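You operate a simulated robot arm through the tools that you are given. There is no shell and no other tool. Be economical: measure what you need, move in short steps, check, and stop when the job is done.

You run a simulated robot arm. Do the job below in one go: nothing can be reset, and whatever is moved stays where it is left.

JOB
Stand the stop peg in the blue hole and fold the purple strip to about 90.
Fine: lay the strip against the peg, slide the clamp bar over it before you fold, let the leaf down and leave it clamped.

The check looks at the end state, three seconds after you hand in, the way a careful person would. Anything else that was tipped, shoved, dropped, spilled or broken makes it a failure. Flat cloth is picked up by pressing the open fingertips on it (5 to 10 N) and closing them slowly along it; thin cloth reads only 2 to 8 mm in the jaws.

ROBOT AND FRAMES
A 7-joint arm with a two-finger parallel gripper, fixed in place. Base frame: the origin is at the foot of the arm, x ahead of it, y to its left, z up; the work surface is at about z = 820. Units: mm, degrees, N and s.
With the tool pointing down near the work surface it reaches from about 240 to 680 mm from the base axis. Its first joint turns from -66.0 to 66.0 degrees. Payload 2.4 kg.
Tool frame: the origin (TCP) lies between the finger pads and is the grasp point; the fingertips stand 30 mm ahead of it; z points along the fingers, y is the line along which they close. Largest opening 94 mm; finger width 28, thickness 10; the body of the gripper, 50 by 96 mm, starts 55 mm behind the TCP.
Orientation is that of the tool frame in the base frame, as a unit quaternion [w, x, y, z]. With the fingers straight down and closing along the base's y, the tool's x points along the base's -x, its y along +y and its z along -z.

CONTROLS
- The arm moves only by the tool step_arm. Its argument "commands" is a list that holds one entry, the list of rows, each a list of 6 numbers: the shift along the tool's x, y, z in units of 150 mm (1.0 is 150 mm), then the turn, a rotation vector about the tool's x, y, z in units of 45 degrees (1.0 is 45 degrees). In form: [[[dx, dy, dz, ax, ay, az], ...]]. A call has 1 to 12 rows; each row is the pose to reach, as a shift and turn from the pose commanded when the call began, along the tool's axes at that moment. "fingers" is the gripper command, from -1 (fully open) to 1 (shut), values between in proportion, set as the call begins (left out, the last holds). A call with a number of a shift or a turn outside -1 to 1 is refused whole. Rows are played at 5 a second. More than 50 mm and 8.6 degrees between two rows, or a gripper value outside its range, and nothing of the call is played. Where a pose cannot be reached the arm comes as near as it can. A force on the tool above 90 N (or 10 N above the force at the start of the call, whichever is more), or a blocked arm, ends the call early, and 0.2 s more pass. Each finger travels about 153 mm/s and halts on what it meets, pressing with about 42 N; the grip force reading is that of the motor and also rises with nothing between the fingers. The clock runs only during rows and for 0.2 s after the last one: add rows that repeat a pose to give the fingers time. The reply holds the time, the measured pose of the TCP, the force on the tool along the base axes, the opening and the grip force, in the units named above and with some noise, with the torque about the TCP (base axes, N m) and any sound that the robot's microphone picked up.
- Cameras (640 x 400 px; columns grow to the right, rows downward): "scene" is fixed at [25.7, 462.9, 1452.5]; the picture's right is [-0.86, -0.52, 0.00], its down [-0.25, 0.41, -0.88] and it looks along [0.45, -0.75, -0.48] (base axes); focal length 316 px, centre (320, 200). "wrist" rides on the gripper at [76, 14, -103] in the tool frame; the picture's right is [-0.18, 0.98, 0.00], its down [-0.75, -0.14, -0.64] and it looks along [-0.63, -0.12, 0.77] (tool axes); focal length 243 px, centre (320, 200). There is no depth. A picture from a camera that has moved, and an enlarged one, comes with that camera's place and axes in the base frame and with its lens.
- snapshot(camera): a new picture of that camera. No time passes.
- close_up(camera, box): a new picture of the part [left, top, right, bottom] of that camera's present view, enlarged. No time passes.
- sign_off(): hands the job in; it is judged then, once.

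Go step by step. Nothing tells you positions but the pictures and the camera data: compare them with the known pose of the tool, close in by small moves and look again before you grip or let go. The budget is 120 turns and 84 pictures, counting those below and the enlarged ones. Unless the task says otherwise, let go and move clear before handing in, and close with one line.

The tools are called after "Request:" by a JSON object that holds its "fn" and its "kwargs". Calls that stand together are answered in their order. step_arm: Moves the arm, as the interface text tells. Its arguments: {"type":"object","properties":{"commands":{"type":"array","items":{"type":"array","items":{"type":"array","items":{"type":"number"}}}},"fingers":{"type":"number"}},"required":["commands"]} The other tools are called the same way: snapshot (camera) takes a picture; close_up (camera, box) takes an enlarged picture of a part of a camera's view; sign_off () hands the job in.

At the start:

```text
clock: 0.0
tool_pos: [311.6, -155.7, 1177.9]
tcp_rot: [0.0, 0.001, 1.0, 0.0]
wrist_force: [-0.1, 0.0, -0.5]
torque: [0.05, 0.0, 0.01]
width: 94.2
grip_force: 0.1
```

scene: 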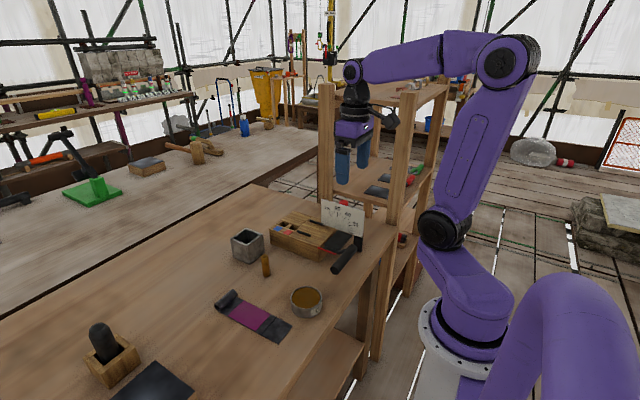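
wrist: 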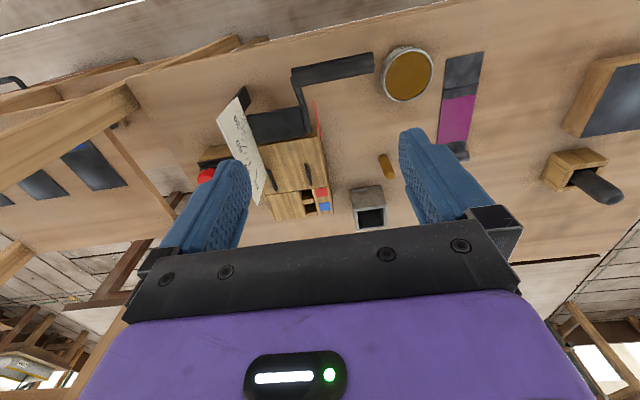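

I see a bench with a folding brake (wood block with dark leaf), a small brass peg, a purple strip, a cup, a tin. I'll look closer at each before moving.

Request:
{"fn": "close_up", "kwargs": {"camera": "scene", "box": [200, 180, 400, 305]}}

Request:
{"fn": "close_up", "kwargs": {"camera": "wrist", "box": [180, 30, 500, 230]}}

Request:
{"fn": "close_up", "kwargs": {"camera": "scene", "box": [60, 260, 340, 400]}}

```text
3.20 times, centred on (300, 242) of scene
camera zoom: at [25.7, 462.9, 1452.5], right [-0.86, -0.52, 0.0], down [-0.25, 0.41, -0.88], along [0.45, -0.75, -0.48], focal length 1010 px, centre (384, 64)
```

zoom: 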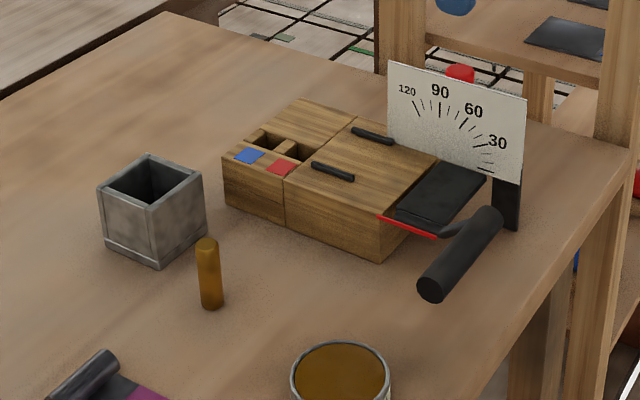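

```text
2.00 times, centred on (340, 130) of wrist
camera zoom: at [235.4, -141.8, 1279.9], right [0.18, 0.98, 0.0], down [0.75, -0.14, 0.64], along [0.63, -0.12, -0.77], focal length 485 px, centre (280, 340)
```

zoom: 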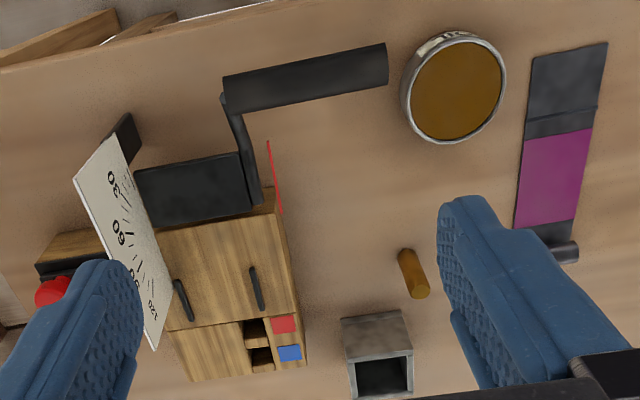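

```text
2.29 times, centred on (200, 330) of scene
camera zoom: at [25.7, 462.9, 1452.5], right [-0.86, -0.52, 0.0], down [-0.25, 0.41, -0.88], along [0.45, -0.75, -0.48], focal length 721 px, centre (594, -97)
```

zoom: 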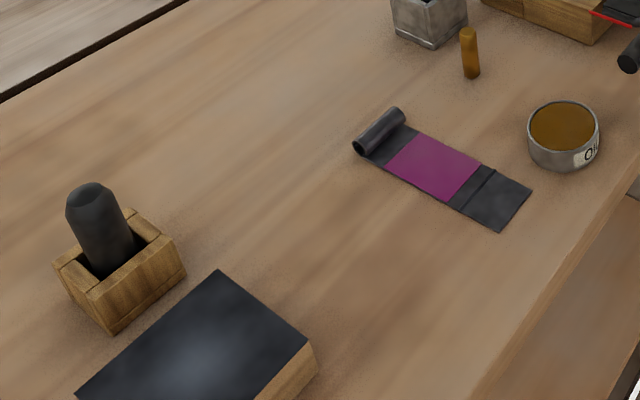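

The brake sits around (500,-245) with its leaf toward the robot, and the peg stands at about (518,-57). I'll bring the wrist camera closer to the brake.

Request:
{"fn": "step_arm", "kwargs": {"commands": [[[-0.12, -0.06, 0.18, 0, 0, 0], [-0.24, -0.12, 0.37, 0, 0, 0], [-0.36, -0.18, 0.55, 0, 0, 0], [-0.48, -0.24, 0.74, 0, 0, 0], [-0.59, -0.3, 0.92, 0, 0, 0], [-0.59, -0.3, 0.92, 0, 0, 0]]]}}

Request:
{"fn": "snapshot", "kwargs": {"camera": "wrist"}}

```text
clock: 1.4
tool_pos: [400.1, -201.2, 1039.1]
tcp_rot: [0.0, 0.0, 1.0, 0.0]
wrist_force: [-0.5, -0.1, 0.1]
torque: [0.02, 0.01, -0.04]
width: 94.2
grip_force: 0.0
```

```text
78 pictures are left
camera wrist: at [323.8, -186.7, 1141.5], right [0.18, 0.98, 0.0], down [0.75, -0.14, 0.64], along [0.63, -0.12, -0.77], focal length 243 px, centre (320, 200)
```

wrist: 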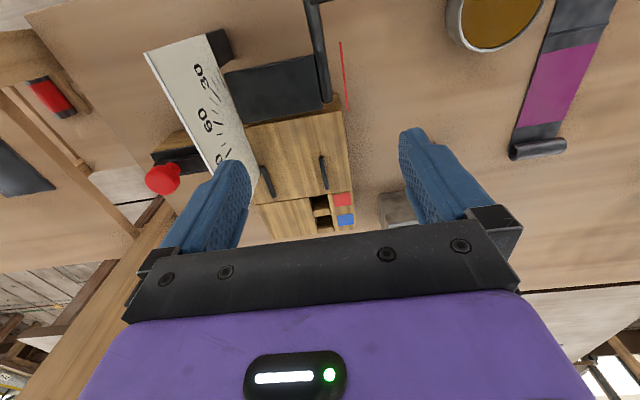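

Request:
{"fn": "close_up", "kwargs": {"camera": "wrist", "box": [140, 0, 400, 240]}}

Request:
{"fn": "close_up", "kwargs": {"camera": "scene", "box": [260, 195, 370, 280]}}

```text
1.67 times, centred on (270, 120) of wrist
camera zoom: at [323.8, -186.7, 1141.5], right [0.18, 0.98, 0.0], down [0.75, -0.14, 0.64], along [0.63, -0.12, -0.77], focal length 404 px, centre (403, 333)
```

zoom: 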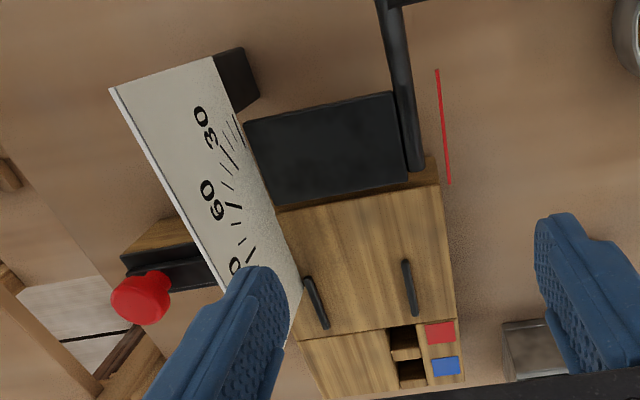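

```text
4.71 times, centred on (315, 238) of scene
camera zoom: at [25.7, 462.9, 1452.5], right [-0.86, -0.52, 0.0], down [-0.25, 0.41, -0.88], along [0.45, -0.75, -0.48], focal length 1484 px, centre (344, 24)
```

zoom: 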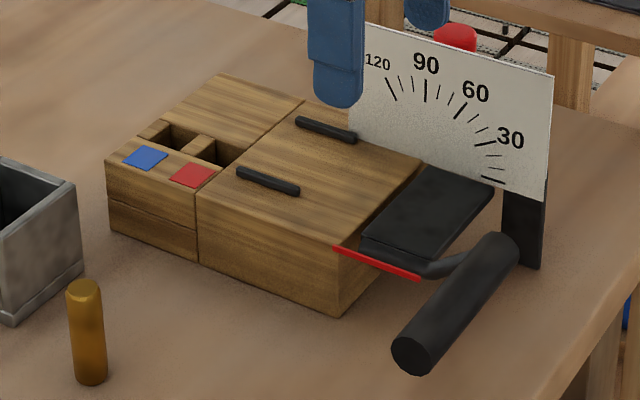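

The block top is at about z=876 with the fold edge at x≈420. There is a black bar with a red knob at the −y end, probably the clamp. I'll view it from the −y side by yawing the wrist.

Request:
{"fn": "step_arm", "kwargs": {"commands": [[[-0.03, -0.11, -0.02, 0, 0, -0.166], [-0.06, -0.22, -0.05, 0, 0, -0.333], [-0.08, -0.33, -0.07, 0, 0, -0.5], [-0.11, -0.44, -0.1, 0, 0, -0.666], [-0.14, -0.55, -0.12, 0, 0, -0.833], [-0.167, -0.66, -0.14, 0, 0, -1.0], [-0.167, -0.66, -0.14, 0, 0, -1.0]]]}}

Request:
{"fn": "snapshot", "kwargs": {"camera": "wrist"}}

```text
clock: 3.0
tool_pos: [424.9, -299.2, 1060.4]
tcp_rot: [0.0, -0.384, 0.923, -0.001]
wrist_force: [0.5, -0.3, 0.8]
torque: [0.01, -0.02, -0.02]
width: 94.1
grip_force: 0.1
```

```text
75 pictures are left
camera wrist: at [361.6, -344.1, 1162.6], right [-0.57, 0.82, 0.0], down [0.63, 0.43, 0.64], along [0.53, 0.36, -0.77], focal length 243 px, centre (320, 200)
```

wrist: 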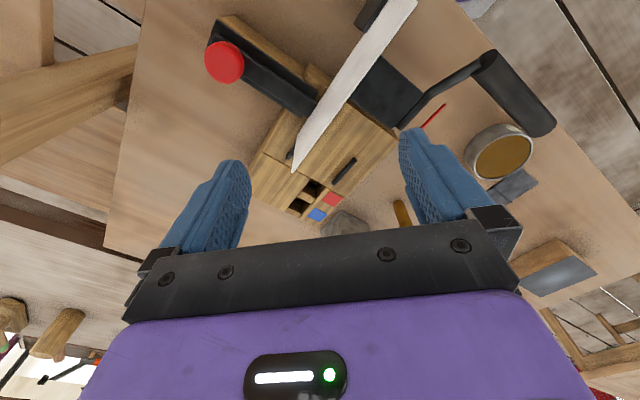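

Request:
{"fn": "close_up", "kwargs": {"camera": "wrist", "box": [190, 0, 430, 220]}}

```text
1.82 times, centred on (310, 110) of wrist
camera zoom: at [361.6, -344.1, 1162.6], right [-0.57, 0.82, 0.0], down [0.63, 0.43, 0.64], along [0.53, 0.36, -0.77], focal length 441 px, centre (338, 364)
```

zoom: 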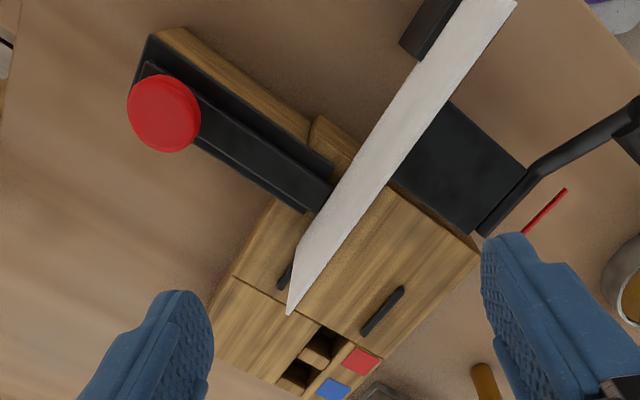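

The clamp bar (knob near (449,-392,914)) slides along +y across the bed just behind the fold edge. Two rails near y≈-214 and -286 guide the strip. Now I'll go and look at the strip and the peg.

Request:
{"fn": "step_arm", "kwargs": {"commands": [[[-0.118, 0.118, -0.022, 0, 0, 0.166], [-0.236, 0.236, -0.044, 0, 0, 0.333], [-0.353, 0.353, -0.066, 0, 0, 0.5], [-0.47, 0.47, -0.09, 0, 0, 0.666], [-0.59, 0.59, -0.11, 0, 0, 0.833], [-0.707, 0.707, -0.133, 0, 0, 1.0], [-0.707, 0.707, -0.133, 0, 0, 1.0]]]}}

Request:
{"fn": "step_arm", "kwargs": {"commands": [[[0, 0.3, 0, 0, 0, 0], [0, 0.6, 0, 0, 0, 0], [0, 0.9, 0, 0, 0, 0], [0, 1.0, 0, 0, 0, 0]]]}}

Request:
{"fn": "step_arm", "kwargs": {"commands": [[[0.03, 0.25, 0.1, 0, 0, 0], [0.03, 0.5, 0.3, 0, 0, 0], [0.03, 0.5, 0.3, 0, 0, 0]]]}}

Request:
{"fn": "snapshot", "kwargs": {"camera": "wrist"}}

```text
clock: 4.6
tool_pos: [425.1, -151.0, 1078.3]
tcp_rot: [0.0, 0.001, 1.0, 0.0]
wrist_force: [0.3, -0.1, 0.2]
torque: [-0.05, -0.02, 0.0]
width: 94.0
grip_force: 0.1
```

```text
clock: 5.6
tool_pos: [424.5, -0.4, 1079.2]
tcp_rot: [0.0, 0.0, 1.0, 0.0]
wrist_force: [0.1, 0.7, 0.1]
torque: [0.0, -0.01, -0.02]
width: 94.1
grip_force: 0.0
```

```text
clock: 6.4
tool_pos: [419.7, 76.3, 1034.7]
tcp_rot: [-0.001, 0.0, 1.0, -0.001]
wrist_force: [-0.3, 0.1, -1.1]
torque: [0.0, -0.02, 0.0]
width: 94.1
grip_force: 0.1
```

```text
73 pictures are left
camera wrist: at [343.7, 89.7, 1137.6], right [0.18, 0.98, 0.0], down [0.75, -0.14, 0.64], along [0.63, -0.12, -0.77], focal length 243 px, centre (320, 200)
```

wrist: 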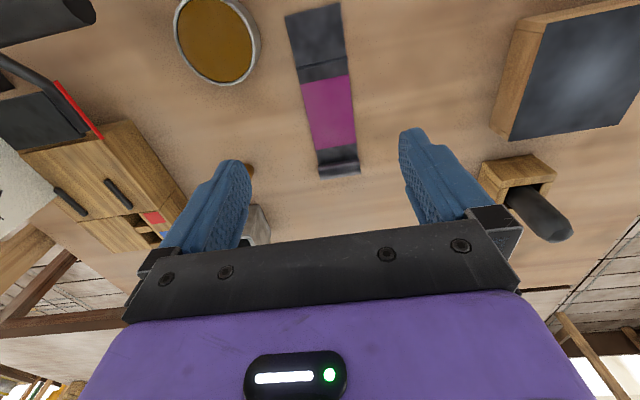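

Request:
{"fn": "close_up", "kwargs": {"camera": "wrist", "box": [240, 0, 400, 190]}}

Request:
{"fn": "close_up", "kwargs": {"camera": "wrist", "box": [0, 60, 260, 260]}}

Request:
{"fn": "close_up", "kwargs": {"camera": "scene", "box": [205, 270, 305, 350]}}

```text
2.11 times, centred on (320, 95) of wrist
camera zoom: at [343.7, 89.7, 1137.6], right [0.18, 0.98, 0.0], down [0.75, -0.14, 0.64], along [0.63, -0.12, -0.77], focal length 511 px, centre (320, 421)
```

zoom: 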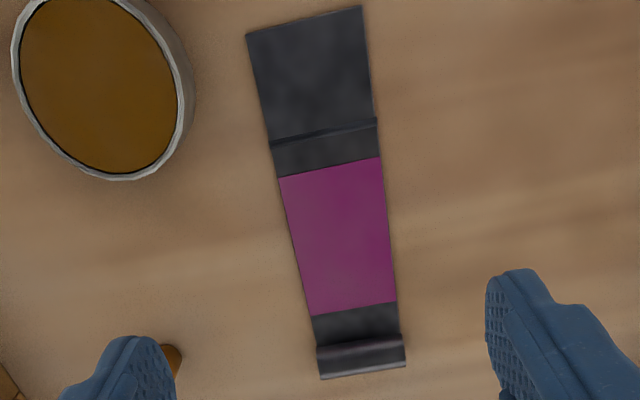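

```text
2.00 times, centred on (130, 160) of wrist
camera zoom: at [343.7, 89.7, 1137.6], right [0.18, 0.98, 0.0], down [0.75, -0.14, 0.64], along [0.63, -0.12, -0.77], focal length 485 px, centre (700, 280)
```

zoom: 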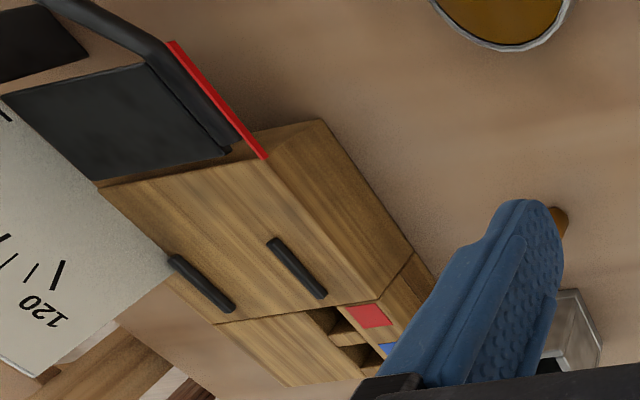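

```text
5.00 times, centred on (255, 310) of scene
camera zoom: at [25.7, 462.9, 1452.5], right [-0.86, -0.52, 0.0], down [-0.25, 0.41, -0.88], along [0.45, -0.75, -0.48], focal length 1577 px, centre (645, -350)
```

zoom: 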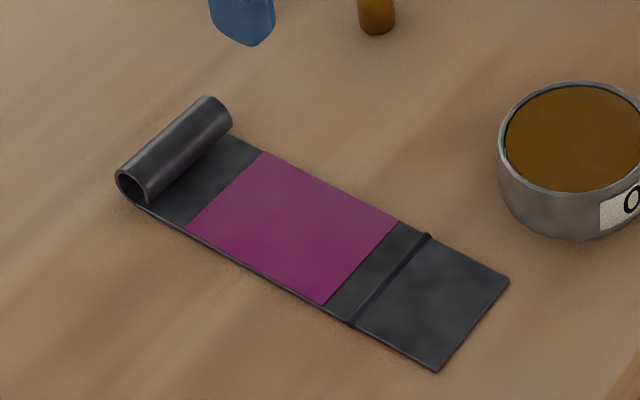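

The strip is a dark sheet with a score line at x≈403 (the bend line), a purple patch, and a rolled hem at its +x end (x≈535-553, y≈80). Roll against the blue-hole peg puts the score at the hinge without any turning. First the peg: I move above it.

Request:
{"fn": "step_arm", "kwargs": {"commands": [[[-0.16, -0.22, 0.05, 0, 0, 0], [-0.32, -0.44, 0.1, 0, 0, 0], [-0.48, -0.66, 0.2, 0, 0, 0], [-0.653, -0.887, 0.3, 0, 0, 0], [-0.653, -0.887, 0.3, 0, 0, 0]]]}}

Request:
{"fn": "snapshot", "kwargs": {"camera": "wrist"}}

Request:
{"fn": "close_up", "kwargs": {"camera": "scene", "box": [210, 180, 350, 290]}}

```text
clock: 7.6
tool_pos: [518.2, -57.3, 990.0]
tcp_rot: [0.0, 0.0, 1.0, 0.0]
wrist_force: [-0.1, -0.3, -0.1]
torque: [0.0, -0.04, -0.01]
width: 93.8
grip_force: 0.1
```

```text
69 pictures are left
camera wrist: at [442.4, -43.8, 1092.4], right [0.18, 0.98, 0.0], down [0.75, -0.14, 0.64], along [0.63, -0.12, -0.77], focal length 243 px, centre (320, 200)
```

wrist: 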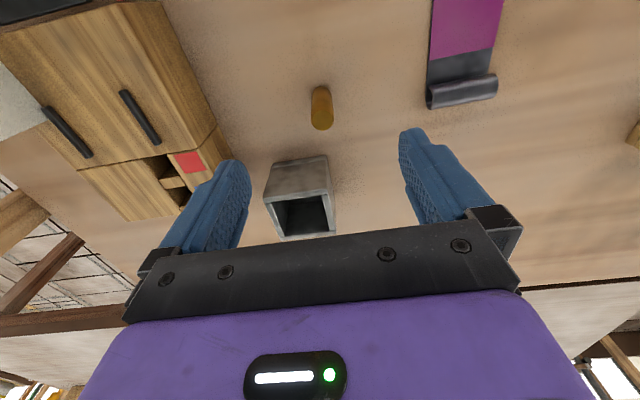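

```text
3.64 times, centred on (280, 235) of scene
camera zoom: at [25.7, 462.9, 1452.5], right [-0.86, -0.52, 0.0], down [-0.25, 0.41, -0.88], along [0.45, -0.75, -0.48], focal length 1147 px, centre (466, 73)
```

zoom: 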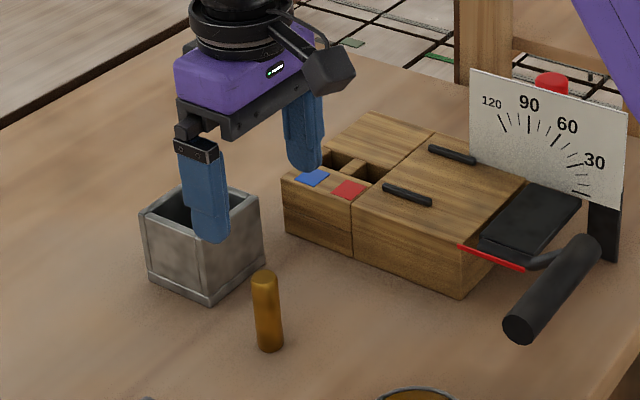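

Request:
{"fn": "step_arm", "kwargs": {"commands": [[[-0.02, 0, 0.25, 0, 0, 0], [-0.02, 0, 0.5, 0, 0, 0], [-0.02, 0, 0.747, 0, 0, 0], [-0.02, 0, 0.747, 0, 0, 0]]]}}

Request:
{"fn": "snapshot", "kwargs": {"camera": "wrist"}}

Request:
{"fn": "close_up", "kwargs": {"camera": "scene", "box": [230, 210, 310, 290]}}

```text
clock: 8.6
tool_pos: [522.2, -57.5, 878.2]
tcp_rot: [0.0, 0.001, 1.0, 0.0]
wrist_force: [0.3, 0.2, -0.1]
torque: [-0.01, -0.03, 0.05]
width: 94.2
grip_force: 0.0
```

```text
67 pictures are left
camera wrist: at [445.8, -43.4, 980.6], right [0.18, 0.98, 0.0], down [0.75, -0.14, 0.64], along [0.63, -0.12, -0.77], focal length 243 px, centre (320, 200)
```

wrist: 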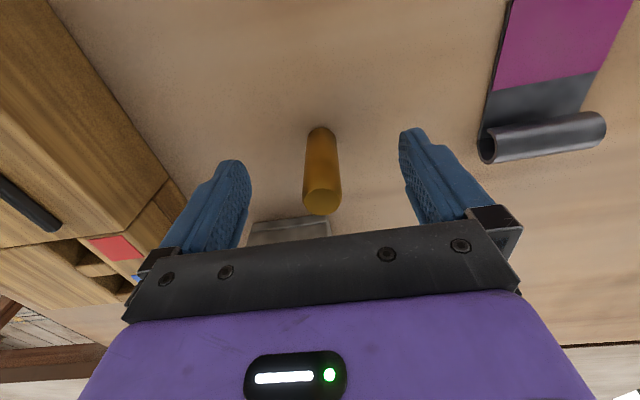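

```text
5.00 times, centred on (270, 250) of scene
camera zoom: at [25.7, 462.9, 1452.5], right [-0.86, -0.52, 0.0], down [-0.25, 0.41, -0.88], along [0.45, -0.75, -0.48], focal length 1577 px, centre (570, -50)
```

zoom: 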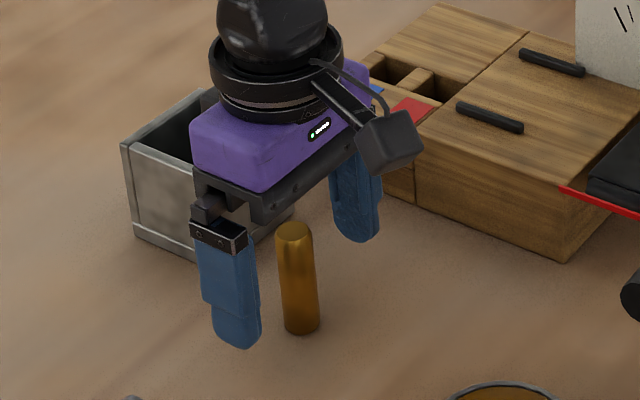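

The peg is centred between the fingers. Closing on it and lifting.

Request:
{"fn": "step_arm", "kwargs": {"commands": [[[0, 0, 0, 0, 0, 0], [0, 0, 0, 0, 0, 0], [0, 0, 0, 0, 0, 0], [0, 0, 0, 0, 0, 0]]], "fingers": 1}}

Request:
{"fn": "step_arm", "kwargs": {"commands": [[[0, 0, -0.2, 0, 0, 0], [0, 0, -0.4, 0, 0, 0], [0, 0, -0.7, 0, 0, 0], [0, 0, -0.7, 0, 0, 0]]]}}

Request:
{"fn": "snapshot", "kwargs": {"camera": "wrist"}}

```text
clock: 9.6
tool_pos: [522.0, -58.4, 878.8]
tcp_rot: [0.0, 0.0, 1.0, 0.0]
wrist_force: [-0.2, 0.9, 1.1]
torque: [0.06, -0.01, -0.01]
width: 20.2
grip_force: 41.9
```

```text
clock: 10.6
tool_pos: [522.1, -58.0, 983.3]
tcp_rot: [0.0, 0.0, 1.0, 0.0]
wrist_force: [-0.4, 0.4, -2.3]
torque: [0.0, -0.01, 0.03]
width: 20.1
grip_force: 42.3
```

```text
65 pictures are left
camera wrist: at [445.9, -43.4, 1086.6], right [0.18, 0.98, 0.0], down [0.75, -0.14, 0.64], along [0.63, -0.12, -0.77], focal length 243 px, centre (320, 200)
```

wrist: 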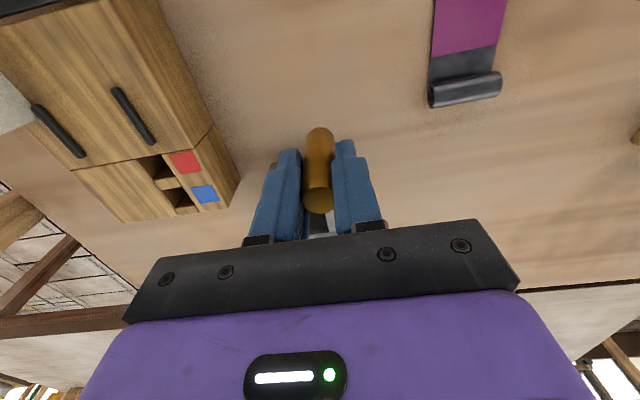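

Peg is held (20 mm). I'll measure the blue hole from here.

Request:
{"fn": "close_up", "kwargs": {"camera": "wrist", "box": [70, 120, 250, 230]}}

Request:
{"fn": "close_up", "kwargs": {"camera": "scene", "box": [265, 200, 325, 240]}}

```text
3.56 times, centred on (160, 175) of wrist
camera zoom: at [445.9, -43.4, 1086.6], right [0.18, 0.98, 0.0], down [0.75, -0.14, 0.64], along [0.63, -0.12, -0.77], focal length 863 px, centre (889, 289)
```

zoom: 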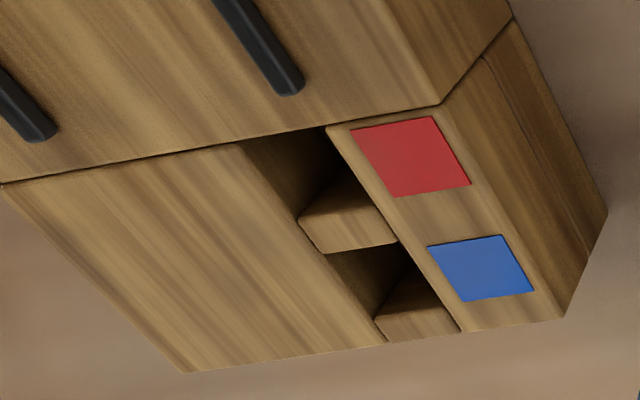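

```text
10.00 times, centred on (295, 220) of scene
camera zoom: at [25.7, 462.9, 1452.5], right [-0.86, -0.52, 0.0], down [-0.25, 0.41, -0.88], along [0.45, -0.75, -0.48], focal length 3155 px, centre (570, 0)
```

zoom: 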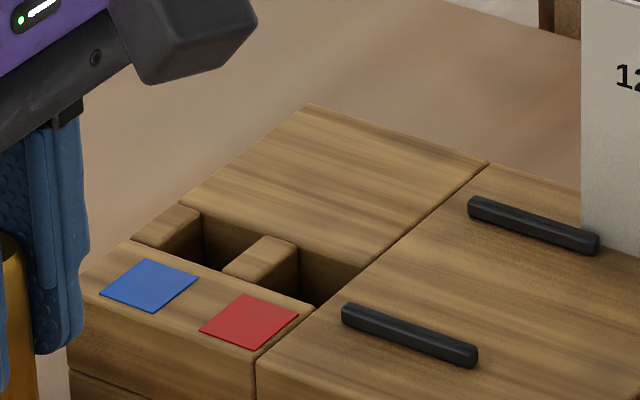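

Blue hole centre comes out near (586,-231), about 28×25 mm. Carrying the peg over it.

Request:
{"fn": "step_arm", "kwargs": {"commands": [[[0, -0.3, 0, 0, 0, 0], [0, -0.6, 0, 0, 0, 0], [-0.1, -0.9, 0, 0, 0, 0], [-0.35, -1.0, 0, 0, 0, 0]]]}}

Request:
{"fn": "step_arm", "kwargs": {"commands": [[[-0.08, -0.153, 0.08, 0, 0, 0], [-0.08, -0.153, 0.2, 0, 0, 0], [-0.08, -0.153, 0.2, 0, 0, 0]]]}}

Request:
{"fn": "snapshot", "kwargs": {"camera": "wrist"}}

Request:
{"fn": "close_up", "kwargs": {"camera": "scene", "box": [240, 160, 340, 250]}}

```text
clock: 11.6
tool_pos: [574.3, -208.1, 984.9]
tcp_rot: [0.0, 0.0, 1.0, 0.0]
wrist_force: [-0.6, -0.5, -1.4]
torque: [-0.01, 0.02, 0.01]
width: 19.9
grip_force: 42.1
```

```text
clock: 12.4
tool_pos: [587.7, -231.8, 954.3]
tcp_rot: [0.001, 0.0, 1.0, 0.001]
wrist_force: [-0.3, -0.3, -1.7]
torque: [0.01, 0.01, 0.0]
width: 19.8
grip_force: 42.7
```

```text
62 pictures are left
camera wrist: at [510.3, -217.0, 1056.8], right [0.18, 0.98, 0.0], down [0.75, -0.14, 0.64], along [0.63, -0.12, -0.77], focal length 243 px, centre (320, 200)
```

wrist: 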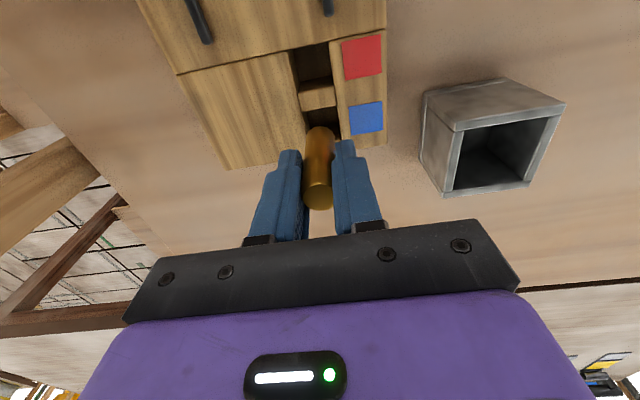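

```text
4.44 times, centred on (290, 205) of scene
camera zoom: at [25.7, 462.9, 1452.5], right [-0.86, -0.52, 0.0], down [-0.25, 0.41, -0.88], along [0.45, -0.75, -0.48], focal length 1402 px, centre (453, 178)
```

zoom: 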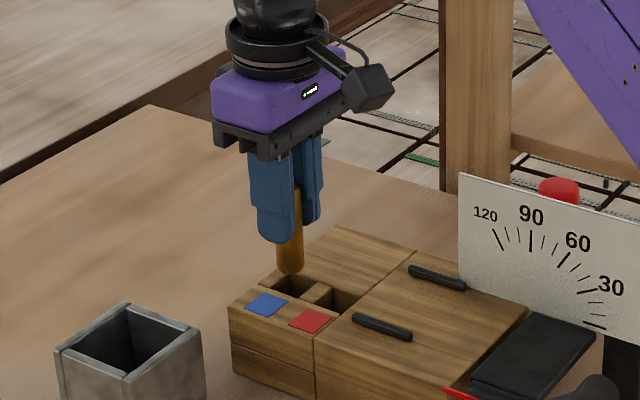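

Request:
{"fn": "close_up", "kwargs": {"camera": "wrist", "box": [260, 40, 400, 220]}}

Request:
{"fn": "close_up", "kwargs": {"camera": "scene", "box": [285, 200, 335, 240]}}

```text
2.22 times, centred on (330, 130) of wrist
camera zoom: at [510.3, -217.0, 1056.8], right [0.18, 0.98, 0.0], down [0.75, -0.14, 0.64], along [0.63, -0.12, -0.77], focal length 539 px, centre (298, 356)
```

zoom: 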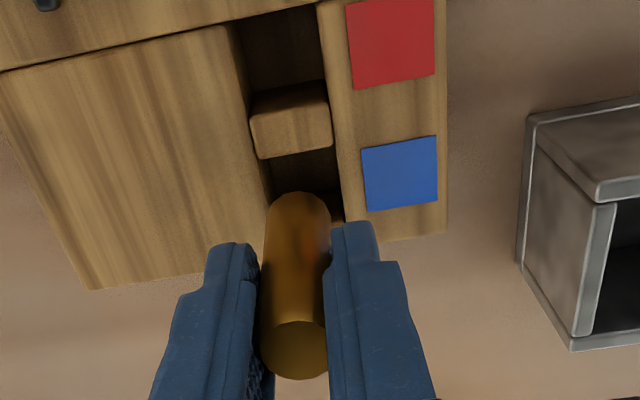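

```text
10.00 times, centred on (310, 220) of scene
camera zoom: at [25.7, 462.9, 1452.5], right [-0.86, -0.52, 0.0], down [-0.25, 0.41, -0.88], along [0.45, -0.75, -0.48], focal length 3155 px, centre (420, 0)
```

zoom: 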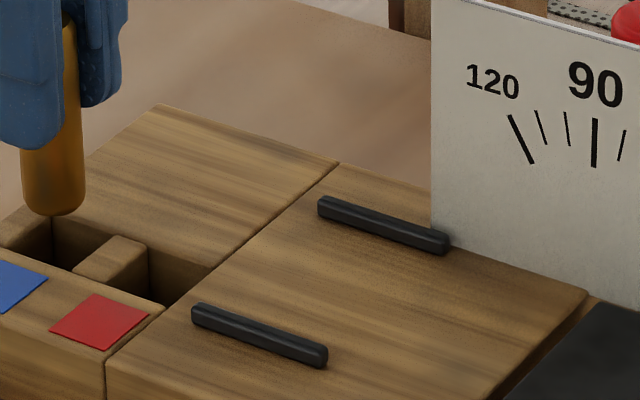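

Peg is over the hole within 2 mm; adjusting y by +1.5 mm and lowering.

Request:
{"fn": "step_arm", "kwargs": {"commands": [[[0.007, 0.01, 0.08, 0, 0, 0], [0.007, 0.01, 0.14, 0, 0, 0], [0.007, 0.01, 0.2, 0, 0, 0], [0.007, 0.01, 0.2, 0, 0, 0]]]}}

Request:
{"fn": "close_up", "kwargs": {"camera": "scene", "box": [265, 190, 325, 240]}}

Request:
{"fn": "close_up", "kwargs": {"camera": "wrist", "box": [260, 40, 400, 220]}}

```text
clock: 13.4
tool_pos: [586.2, -229.6, 923.4]
tcp_rot: [0.0, 0.0, 1.0, 0.001]
wrist_force: [0.7, -0.1, -1.7]
torque: [0.05, -0.01, 0.0]
width: 20.0
grip_force: 41.4
```

```text
8.00 times, centred on (295, 215) of scene
camera zoom: at [25.7, 462.9, 1452.5], right [-0.86, -0.52, 0.0], down [-0.25, 0.41, -0.88], along [0.45, -0.75, -0.48], focal length 2524 px, centre (520, 80)
```

zoom: 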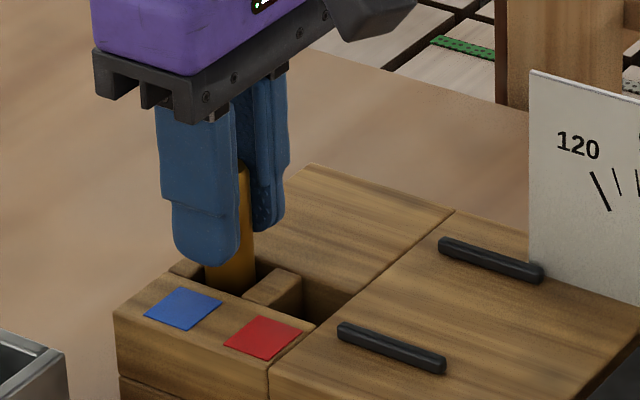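

```text
2.22 times, centred on (330, 130) of wrist
camera zoom: at [509.2, -215.7, 1026.0], right [0.18, 0.98, 0.0], down [0.75, -0.14, 0.64], along [0.63, -0.12, -0.77], focal length 539 px, centre (298, 356)
```

zoom: 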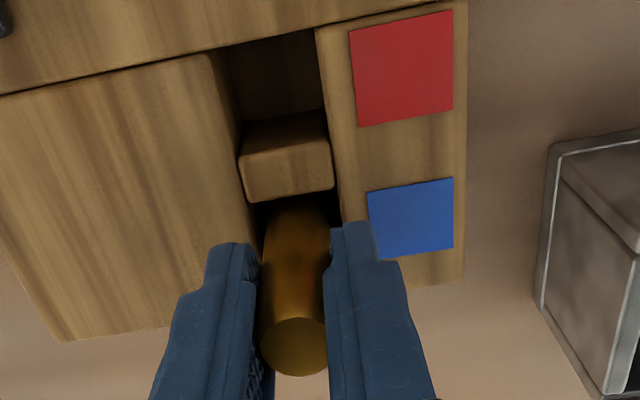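

It's going in freely. Lowering until the fingertips are just above the block.

Request:
{"fn": "step_arm", "kwargs": {"commands": [[[0, 0, 0.04, 0, 0, 0], [0, 0, 0.08, 0, 0, 0], [0, 0, 0.08, 0, 0, 0]]]}}

Request:
{"fn": "close_up", "kwargs": {"camera": "scene", "box": [265, 190, 325, 240]}}

```text
clock: 14.2
tool_pos: [583.9, -229.5, 911.3]
tcp_rot: [0.0, 0.0, 1.0, 0.0]
wrist_force: [-0.3, 1.2, 2.2]
torque: [0.17, -0.03, 0.02]
width: 19.5
grip_force: 41.6
```

```text
8.00 times, centred on (295, 215) of scene
camera zoom: at [25.7, 462.9, 1452.5], right [-0.86, -0.52, 0.0], down [-0.25, 0.41, -0.88], along [0.45, -0.75, -0.48], focal length 2524 px, centre (520, 80)
```

zoom: 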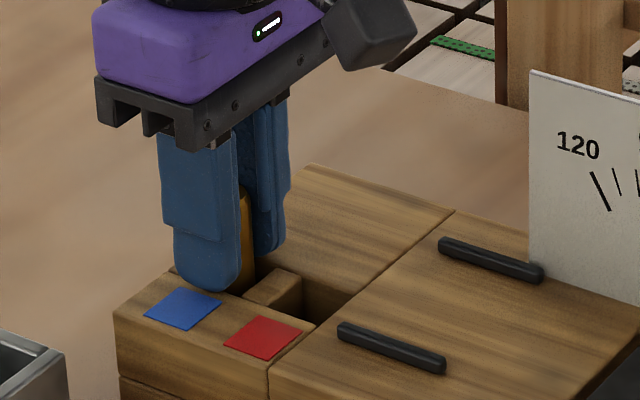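

Force is about neutral, so I release with a small opening to let the peg settle.

Request:
{"fn": "step_arm", "kwargs": {"commands": [[[0, 0, 0, 0, 0, 0], [0, 0, 0, 0, 0, 0], [0, 0, 0, 0, 0, 0]]], "fingers": 0.1}}

Request:
{"fn": "step_arm", "kwargs": {"commands": [[[0, 0, -0.2, 0, 0, 0], [0, 0, -0.5, 0, 0, 0], [0, 0, -0.8, 0, 0, 0], [0, 0, -0.8, 0, 0, 0]]]}}

Request:
{"fn": "close_up", "kwargs": {"camera": "scene", "box": [265, 190, 325, 240]}}

Request:
{"fn": "close_up", "kwargs": {"camera": "wrist", "box": [220, 40, 420, 240]}}

```text
clock: 15.0
tool_pos: [584.9, -229.9, 912.4]
tcp_rot: [0.0, 0.0, 1.0, 0.0]
wrist_force: [-0.5, 0.6, 0.0]
torque: [-0.01, -0.01, -0.03]
width: 42.3
grip_force: 0.1
```

```text
clock: 16.0
tool_pos: [584.0, -229.4, 1031.5]
tcp_rot: [0.0, 0.0, 1.0, -0.001]
wrist_force: [0.2, 0.2, 0.5]
torque: [0.02, 0.01, 0.02]
width: 42.4
grip_force: 0.0
```

```text
8.00 times, centred on (295, 215) of scene
camera zoom: at [25.7, 462.9, 1452.5], right [-0.86, -0.52, 0.0], down [-0.25, 0.41, -0.88], along [0.45, -0.75, -0.48], focal length 2524 px, centre (520, 80)
```

zoom: 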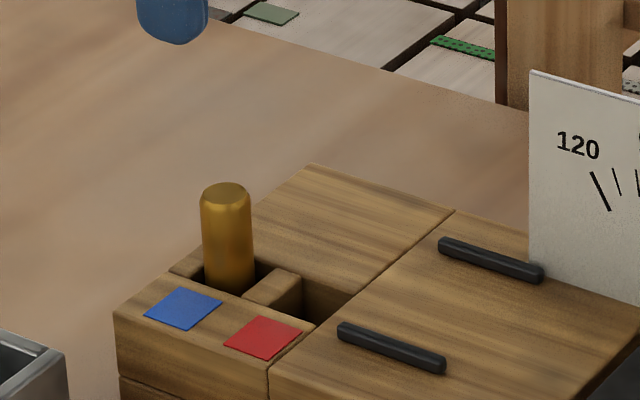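

```text
2.00 times, centred on (320, 140) of wrist
camera zoom: at [508.2, -215.0, 1133.7], right [0.18, 0.98, 0.0], down [0.75, -0.14, 0.64], along [0.63, -0.12, -0.77], focal length 485 px, centre (320, 320)
```

zoom: 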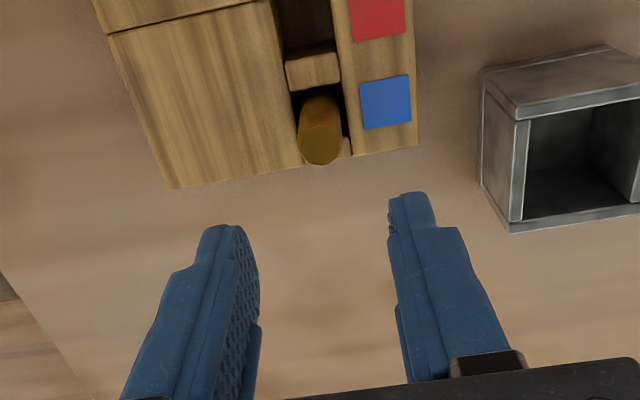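

The peg stands upright in the blue hole. Next I go to the strip's rolled hem, turning the wrist −90° so the fingers close along x.

Request:
{"fn": "step_arm", "kwargs": {"commands": [[[0, 0.166, -0.02, 0, 0, -0.166], [0, 0.333, -0.04, 0, 0, -0.333], [0, 0.5, -0.06, 0, 0, -0.5], [0, 0.666, -0.08, 0, 0, -0.666], [0, 0.833, -0.1, 0, 0, -0.833], [0, 1.0, -0.1, 0, 0, -1.0]]], "fingers": -0.1}}

Request:
{"fn": "step_arm", "kwargs": {"commands": [[[-0.08, 0.146, 0.05, 0, 0, -0.166], [-0.16, 0.292, 0.1, 0, 0, -0.333], [-0.245, 0.44, 0.15, 0, 0, -0.5], [-0.33, 0.585, 0.2, 0, 0, -0.666], [-0.41, 0.73, 0.25, 0, 0, -0.833], [-0.49, 0.877, 0.3, 0, 0, -1.0], [-0.49, 0.877, 0.3, 0, 0, -1.0]]]}}

Request:
{"fn": "snapshot", "kwargs": {"camera": "wrist"}}

Request:
{"fn": "close_up", "kwargs": {"camera": "scene", "box": [190, 240, 310, 350]}}

```text
clock: 17.4
tool_pos: [585.8, -79.7, 1046.9]
tcp_rot: [0.0, -0.384, 0.923, 0.001]
wrist_force: [0.1, -0.1, -0.6]
torque: [-0.02, 0.0, 0.0]
width: 51.8
grip_force: 0.0
```

```text
clock: 19.0
tool_pos: [544.2, 65.5, 1001.5]
tcp_rot: [-0.001, 0.707, -0.707, 0.0]
wrist_force: [0.1, 1.2, 1.1]
torque: [-0.01, 0.01, 0.02]
width: 51.7
grip_force: 0.0
```

```text
53 pictures are left
camera wrist: at [529.4, -10.6, 1105.0], right [-0.98, 0.18, 0.0], down [0.14, 0.75, 0.64], along [0.12, 0.63, -0.77], focal length 243 px, centre (320, 200)
```

wrist: 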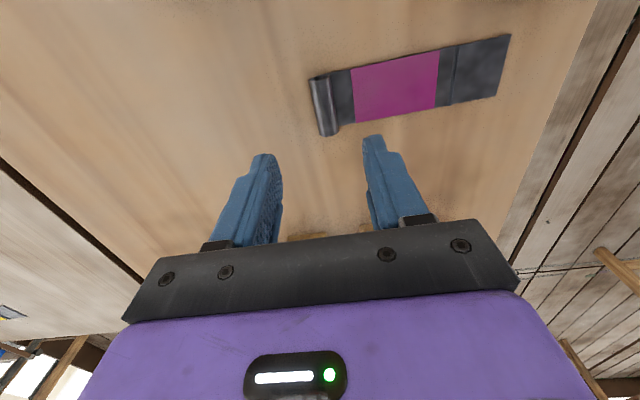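

```text
3.64 times, centred on (250, 295) of scene
camera zoom: at [25.7, 462.9, 1452.5], right [-0.86, -0.52, 0.0], down [-0.25, 0.41, -0.88], along [0.45, -0.75, -0.48], focal length 1147 px, centre (574, -146)
```

zoom: 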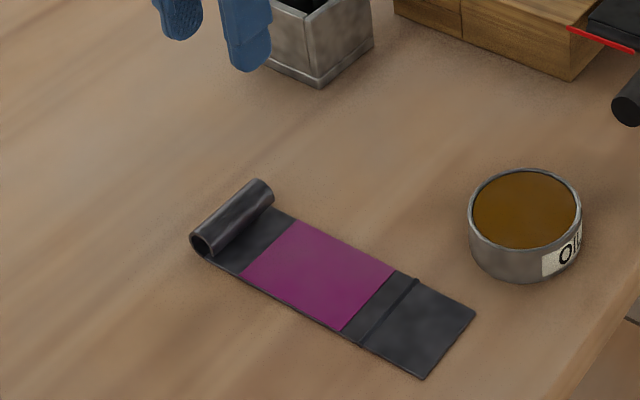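

Request:
{"fn": "close_up", "kwargs": {"camera": "wrist", "box": [290, 20, 530, 150]}}

```text
2.67 times, centred on (410, 85) of wrist
camera zoom: at [529.4, -10.6, 1105.0], right [-0.98, 0.18, 0.0], down [0.14, 0.75, 0.64], along [0.12, 0.63, -0.77], focal length 647 px, centre (80, 507)
```

zoom: 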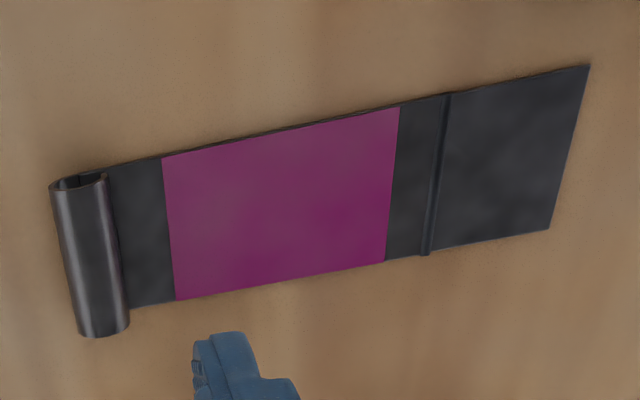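

Roll spans x 532–554, y 52–111, centre height ≈831. Descending to grip it 14 mm toward its −y end, so the fingers will clear the peg later.

Request:
{"fn": "step_arm", "kwargs": {"commands": [[[-0.01, 0.007, 0.3, 0, 0, 0], [-0.01, 0.007, 0.6, 0, 0, 0], [-0.01, 0.007, 0.8, 0, 0, 0], [-0.01, 0.007, 0.963, 0, 0, 0], [-0.01, 0.007, 0.963, 0, 0, 0]]]}}

Request:
{"fn": "snapshot", "kwargs": {"camera": "wrist"}}

Request:
{"fn": "close_up", "kwargs": {"camera": "scene", "box": [190, 240, 310, 350]}}

```text
clock: 20.2
tool_pos: [541.9, 67.7, 857.4]
tcp_rot: [0.0, 0.708, -0.707, 0.0]
wrist_force: [0.7, 0.5, 0.7]
torque: [0.02, -0.01, -0.01]
width: 51.7
grip_force: 0.0
```

```text
50 pictures are left
camera wrist: at [527.7, -9.3, 959.8], right [-0.98, 0.18, 0.0], down [0.14, 0.75, 0.64], along [0.12, 0.63, -0.77], focal length 243 px, centre (320, 200)
```

wrist: 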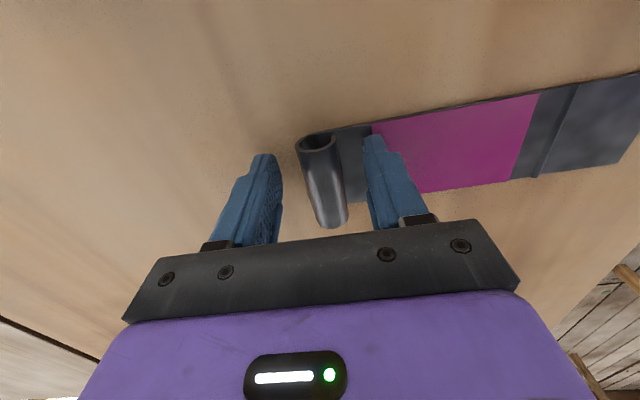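

```text
3.64 times, centred on (250, 295) of scene
camera zoom: at [25.7, 462.9, 1452.5], right [-0.86, -0.52, 0.0], down [-0.25, 0.41, -0.88], along [0.45, -0.75, -0.48], focal length 1147 px, centre (574, -146)
```

zoom: 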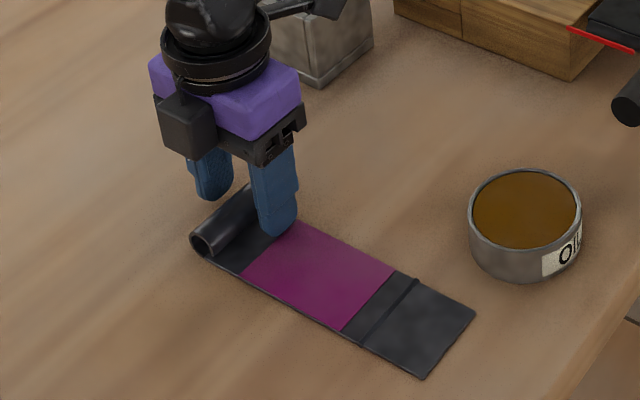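

The fingers straddle the roll. Closing, then a small lift to check.

Request:
{"fn": "step_arm", "kwargs": {"commands": [[[0, 0, 0, 0, 0, 0], [0, 0, 0, 0, 0, 0], [0, 0, 0, 0, 0, 0], [0, 0, 0, 0, 0, 0]]], "fingers": 1}}

Request:
{"fn": "step_arm", "kwargs": {"commands": [[[0, 0, -0.1, 0, 0, 0], [0, 0, -0.2, 0, 0, 0], [0, 0, -0.3, 0, 0, 0], [0, 0, -0.3, 0, 0, 0]]]}}

Request:
{"fn": "close_up", "kwargs": {"camera": "scene", "box": [190, 220, 310, 350]}}

Request:
{"fn": "snapshot", "kwargs": {"camera": "wrist"}}

```text
clock: 21.2
tool_pos: [542.5, 67.2, 858.6]
tcp_rot: [0.0, 0.708, -0.706, 0.0]
wrist_force: [0.5, -0.7, 0.1]
torque: [-0.03, -0.1, 0.06]
width: 23.4
grip_force: 41.7
```

```text
clock: 22.2
tool_pos: [542.3, 67.1, 902.9]
tcp_rot: [0.0, -0.707, 0.707, 0.0]
wrist_force: [0.2, 0.6, -3.0]
torque: [-0.02, -0.19, 0.0]
width: 23.6
grip_force: 42.2
```

```text
3.08 times, centred on (250, 285) of scene
camera zoom: at [25.7, 462.9, 1452.5], right [-0.86, -0.52, 0.0], down [-0.25, 0.41, -0.88], along [0.45, -0.75, -0.48], focal length 971 px, centre (535, -62)
```

zoom: 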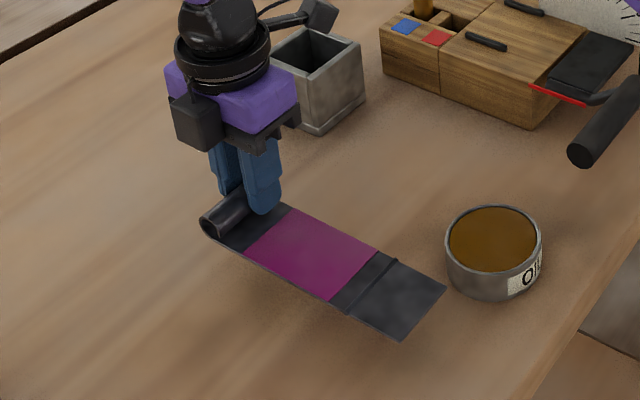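

```text
47 pictures are left
camera wrist: at [528.3, -9.4, 1005.2], right [-0.98, 0.18, 0.0], down [0.14, 0.75, 0.64], along [0.12, 0.63, -0.77], focal length 243 px, centre (320, 200)
```

wrist: 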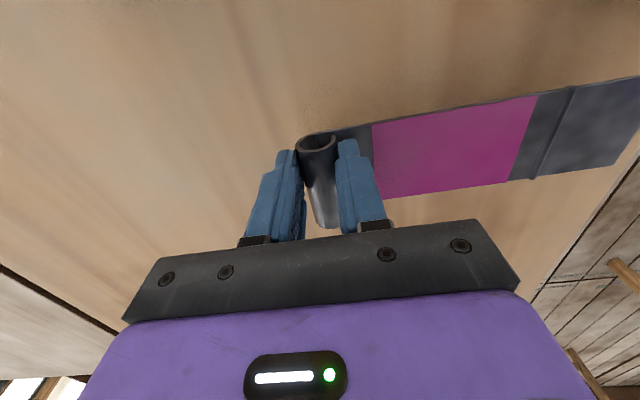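

Held level (strip top rigid). I lift to z≈978 and carry it toward the brake.

Request:
{"fn": "step_arm", "kwargs": {"commands": [[[0, 0, -0.25, 0, 0, 0], [0, 0, -0.5, 0, 0, 0], [0.25, 0, -0.5, 0, 0, 0], [0.5, 0, -0.5, 0, 0, 0], [0.75, 0, -0.5, 0, 0, 0], [1.0, 0, -0.5, 0, 0, 0]]]}}

Request:
{"fn": "step_arm", "kwargs": {"commands": [[[0.25, -0.03, 0, 0, 0, 0], [0.5, -0.06, 0, 0, 0, 0], [0.75, -0.09, 0, 0, 0, 0], [1.0, -0.09, 0, 0, 0, 0], [1.0, -0.09, 0, 0, 0, 0]]]}}

Request:
{"fn": "step_arm", "kwargs": {"commands": [[[0.1, 0, 0, 0, 0, 0], [0.193, 0, 0, 0, 0, 0], [0.193, 0, 0, 0, 0, 0]]]}}

Request:
{"fn": "snapshot", "kwargs": {"camera": "wrist"}}

Request:
{"fn": "close_up", "kwargs": {"camera": "scene", "box": [250, 150, 370, 280]}}

```text
clock: 23.6
tool_pos: [543.5, -82.8, 977.2]
tcp_rot: [0.0, 0.707, -0.707, -0.001]
wrist_force: [-0.8, -1.0, -1.6]
torque: [-0.07, -0.15, -0.03]
width: 23.2
grip_force: 42.1
```

```text
clock: 24.8
tool_pos: [556.9, -233.6, 976.1]
tcp_rot: [0.0, 0.707, -0.707, 0.0]
wrist_force: [-0.3, 0.1, -2.8]
torque: [-0.02, -0.17, 0.0]
width: 23.4
grip_force: 42.5
```

```text
clock: 25.6
tool_pos: [556.3, -263.0, 975.9]
tcp_rot: [0.001, -0.707, 0.707, -0.001]
wrist_force: [0.9, 0.2, -2.3]
torque: [-0.08, -0.18, -0.02]
width: 23.4
grip_force: 42.1
```

```text
46 pictures are left
camera wrist: at [542.7, -338.7, 1079.2], right [-0.98, 0.18, 0.0], down [0.14, 0.75, 0.64], along [0.12, 0.63, -0.77], focal length 243 px, centre (320, 200)
```

wrist: 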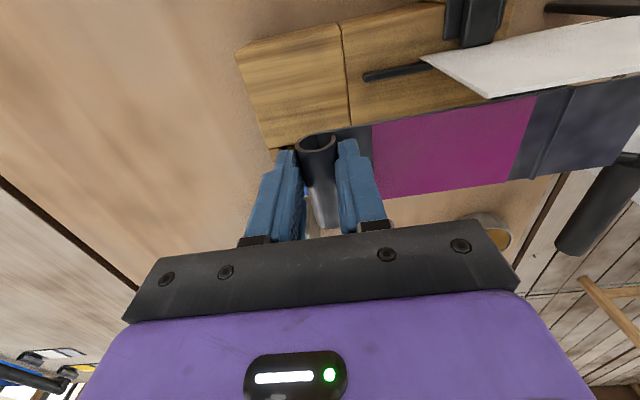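

```text
3.08 times, centred on (310, 215) of scene
camera zoom: at [25.7, 462.9, 1452.5], right [-0.86, -0.52, 0.0], down [-0.25, 0.41, -0.88], along [0.45, -0.75, -0.48], focal length 971 px, centre (351, 154)
```

zoom: 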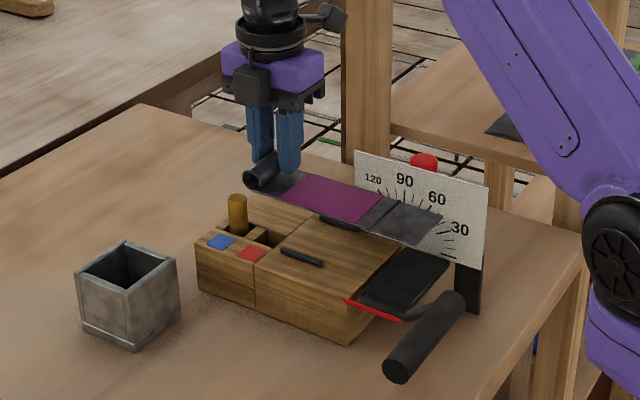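

Request:
{"fn": "step_arm", "kwargs": {"commands": [[[-0.01, 0, 0.12, 0, 0, 0], [-0.01, 0, 0.24, 0, 0, 0], [-0.01, 0, 0.24, 0, 0, 0]]]}}

Request:
{"fn": "close_up", "kwargs": {"camera": "wrist", "box": [240, 0, 640, 240]}}

Request:
{"fn": "close_up", "kwargs": {"camera": "scene", "box": [270, 185, 350, 255]}}

```text
clock: 26.4
tool_pos: [558.0, -260.2, 940.3]
tcp_rot: [0.0, -0.707, 0.708, 0.0]
wrist_force: [0.6, 0.1, -2.5]
torque: [-0.02, -0.23, 0.01]
width: 23.3
grip_force: 42.1
```

```text
1.60 times, centred on (440, 120) of wrist
camera zoom: at [542.8, -336.9, 1042.7], right [-0.98, 0.18, 0.0], down [0.14, 0.75, 0.64], along [0.12, 0.63, -0.77], focal length 388 px, centre (128, 328)
```

zoom: 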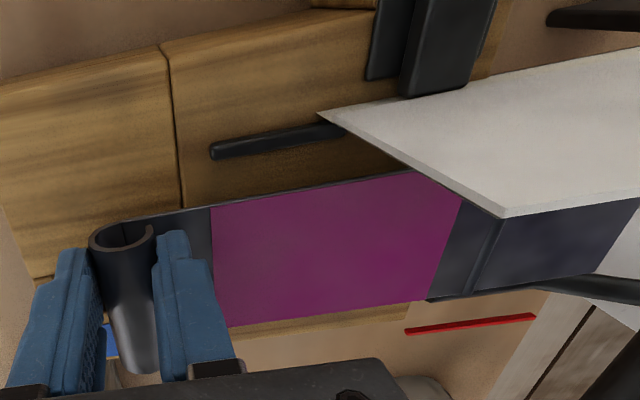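

```text
5.71 times, centred on (310, 220) of scene
camera zoom: at [25.7, 462.9, 1452.5], right [-0.86, -0.52, 0.0], down [-0.25, 0.41, -0.88], along [0.45, -0.75, -0.48], focal length 1803 px, centre (377, 86)
```

zoom: 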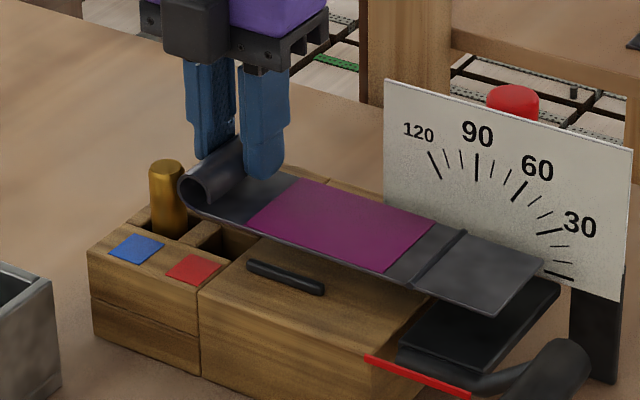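

Strip centre y≈-248 lies between the rails with clearance; roll is ~6 mm short of the peg. Lowering onto the bed.

Request:
{"fn": "step_arm", "kwargs": {"commands": [[[0.007, 0, 0.06, 0, 0, 0], [0.007, 0, 0.12, 0, 0, 0], [0.007, 0, 0.16, 0, 0, 0], [0.007, 0, 0.16, 0, 0, 0]]]}}

Request:
{"fn": "close_up", "kwargs": {"camera": "scene", "box": [270, 185, 350, 255]}}

```text
clock: 27.4
tool_pos: [555.8, -262.4, 916.8]
tcp_rot: [0.0, -0.707, 0.707, 0.0]
wrist_force: [-3.2, 1.7, 7.2]
torque: [0.37, 0.15, 0.05]
width: 23.5
grip_force: 42.4
```

```text
5.71 times, centred on (310, 220) of scene
camera zoom: at [25.5, 463.0, 1452.5], right [-0.86, -0.52, 0.0], down [-0.25, 0.41, -0.88], along [0.45, -0.75, -0.48], focal length 1803 px, centre (377, 86)
```

zoom: 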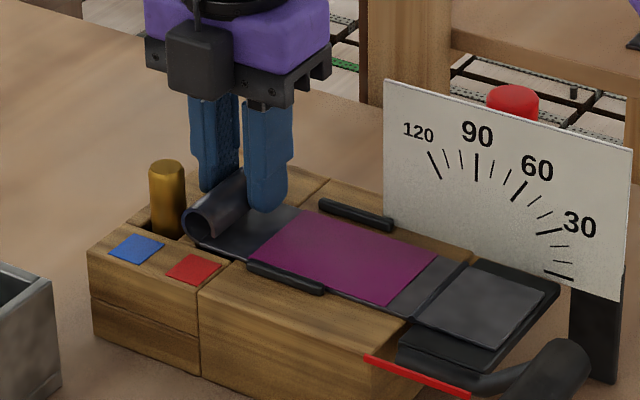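

In contact with the bed between the rails. Sliding gently +x toward the peg.

Request:
{"fn": "step_arm", "kwargs": {"commands": [[[0, -0.015, -0.007, 0, 0, 0], [0, -0.03, -0.007, 0, 0, 0], [0, -0.045, -0.007, 0, 0, 0], [0, -0.06, -0.007, 0, 0, 0], [0, -0.06, -0.007, 0, 0, 0]]]}}

Request:
{"fn": "close_up", "kwargs": {"camera": "scene", "box": [270, 185, 350, 255]}}

```text
clock: 28.6
tool_pos: [565.8, -261.6, 917.9]
tcp_rot: [-0.001, -0.707, 0.708, 0.001]
wrist_force: [-2.7, -0.3, -2.4]
torque: [-0.02, -0.05, 0.09]
width: 23.3
grip_force: 41.7
```

```text
5.71 times, centred on (310, 220) of scene
camera zoom: at [25.7, 462.9, 1452.5], right [-0.86, -0.52, 0.0], down [-0.25, 0.41, -0.88], along [0.45, -0.75, -0.48], focal length 1803 px, centre (377, 86)
```

zoom: 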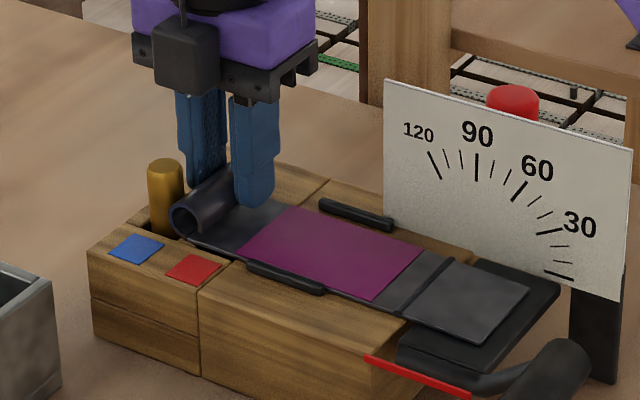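

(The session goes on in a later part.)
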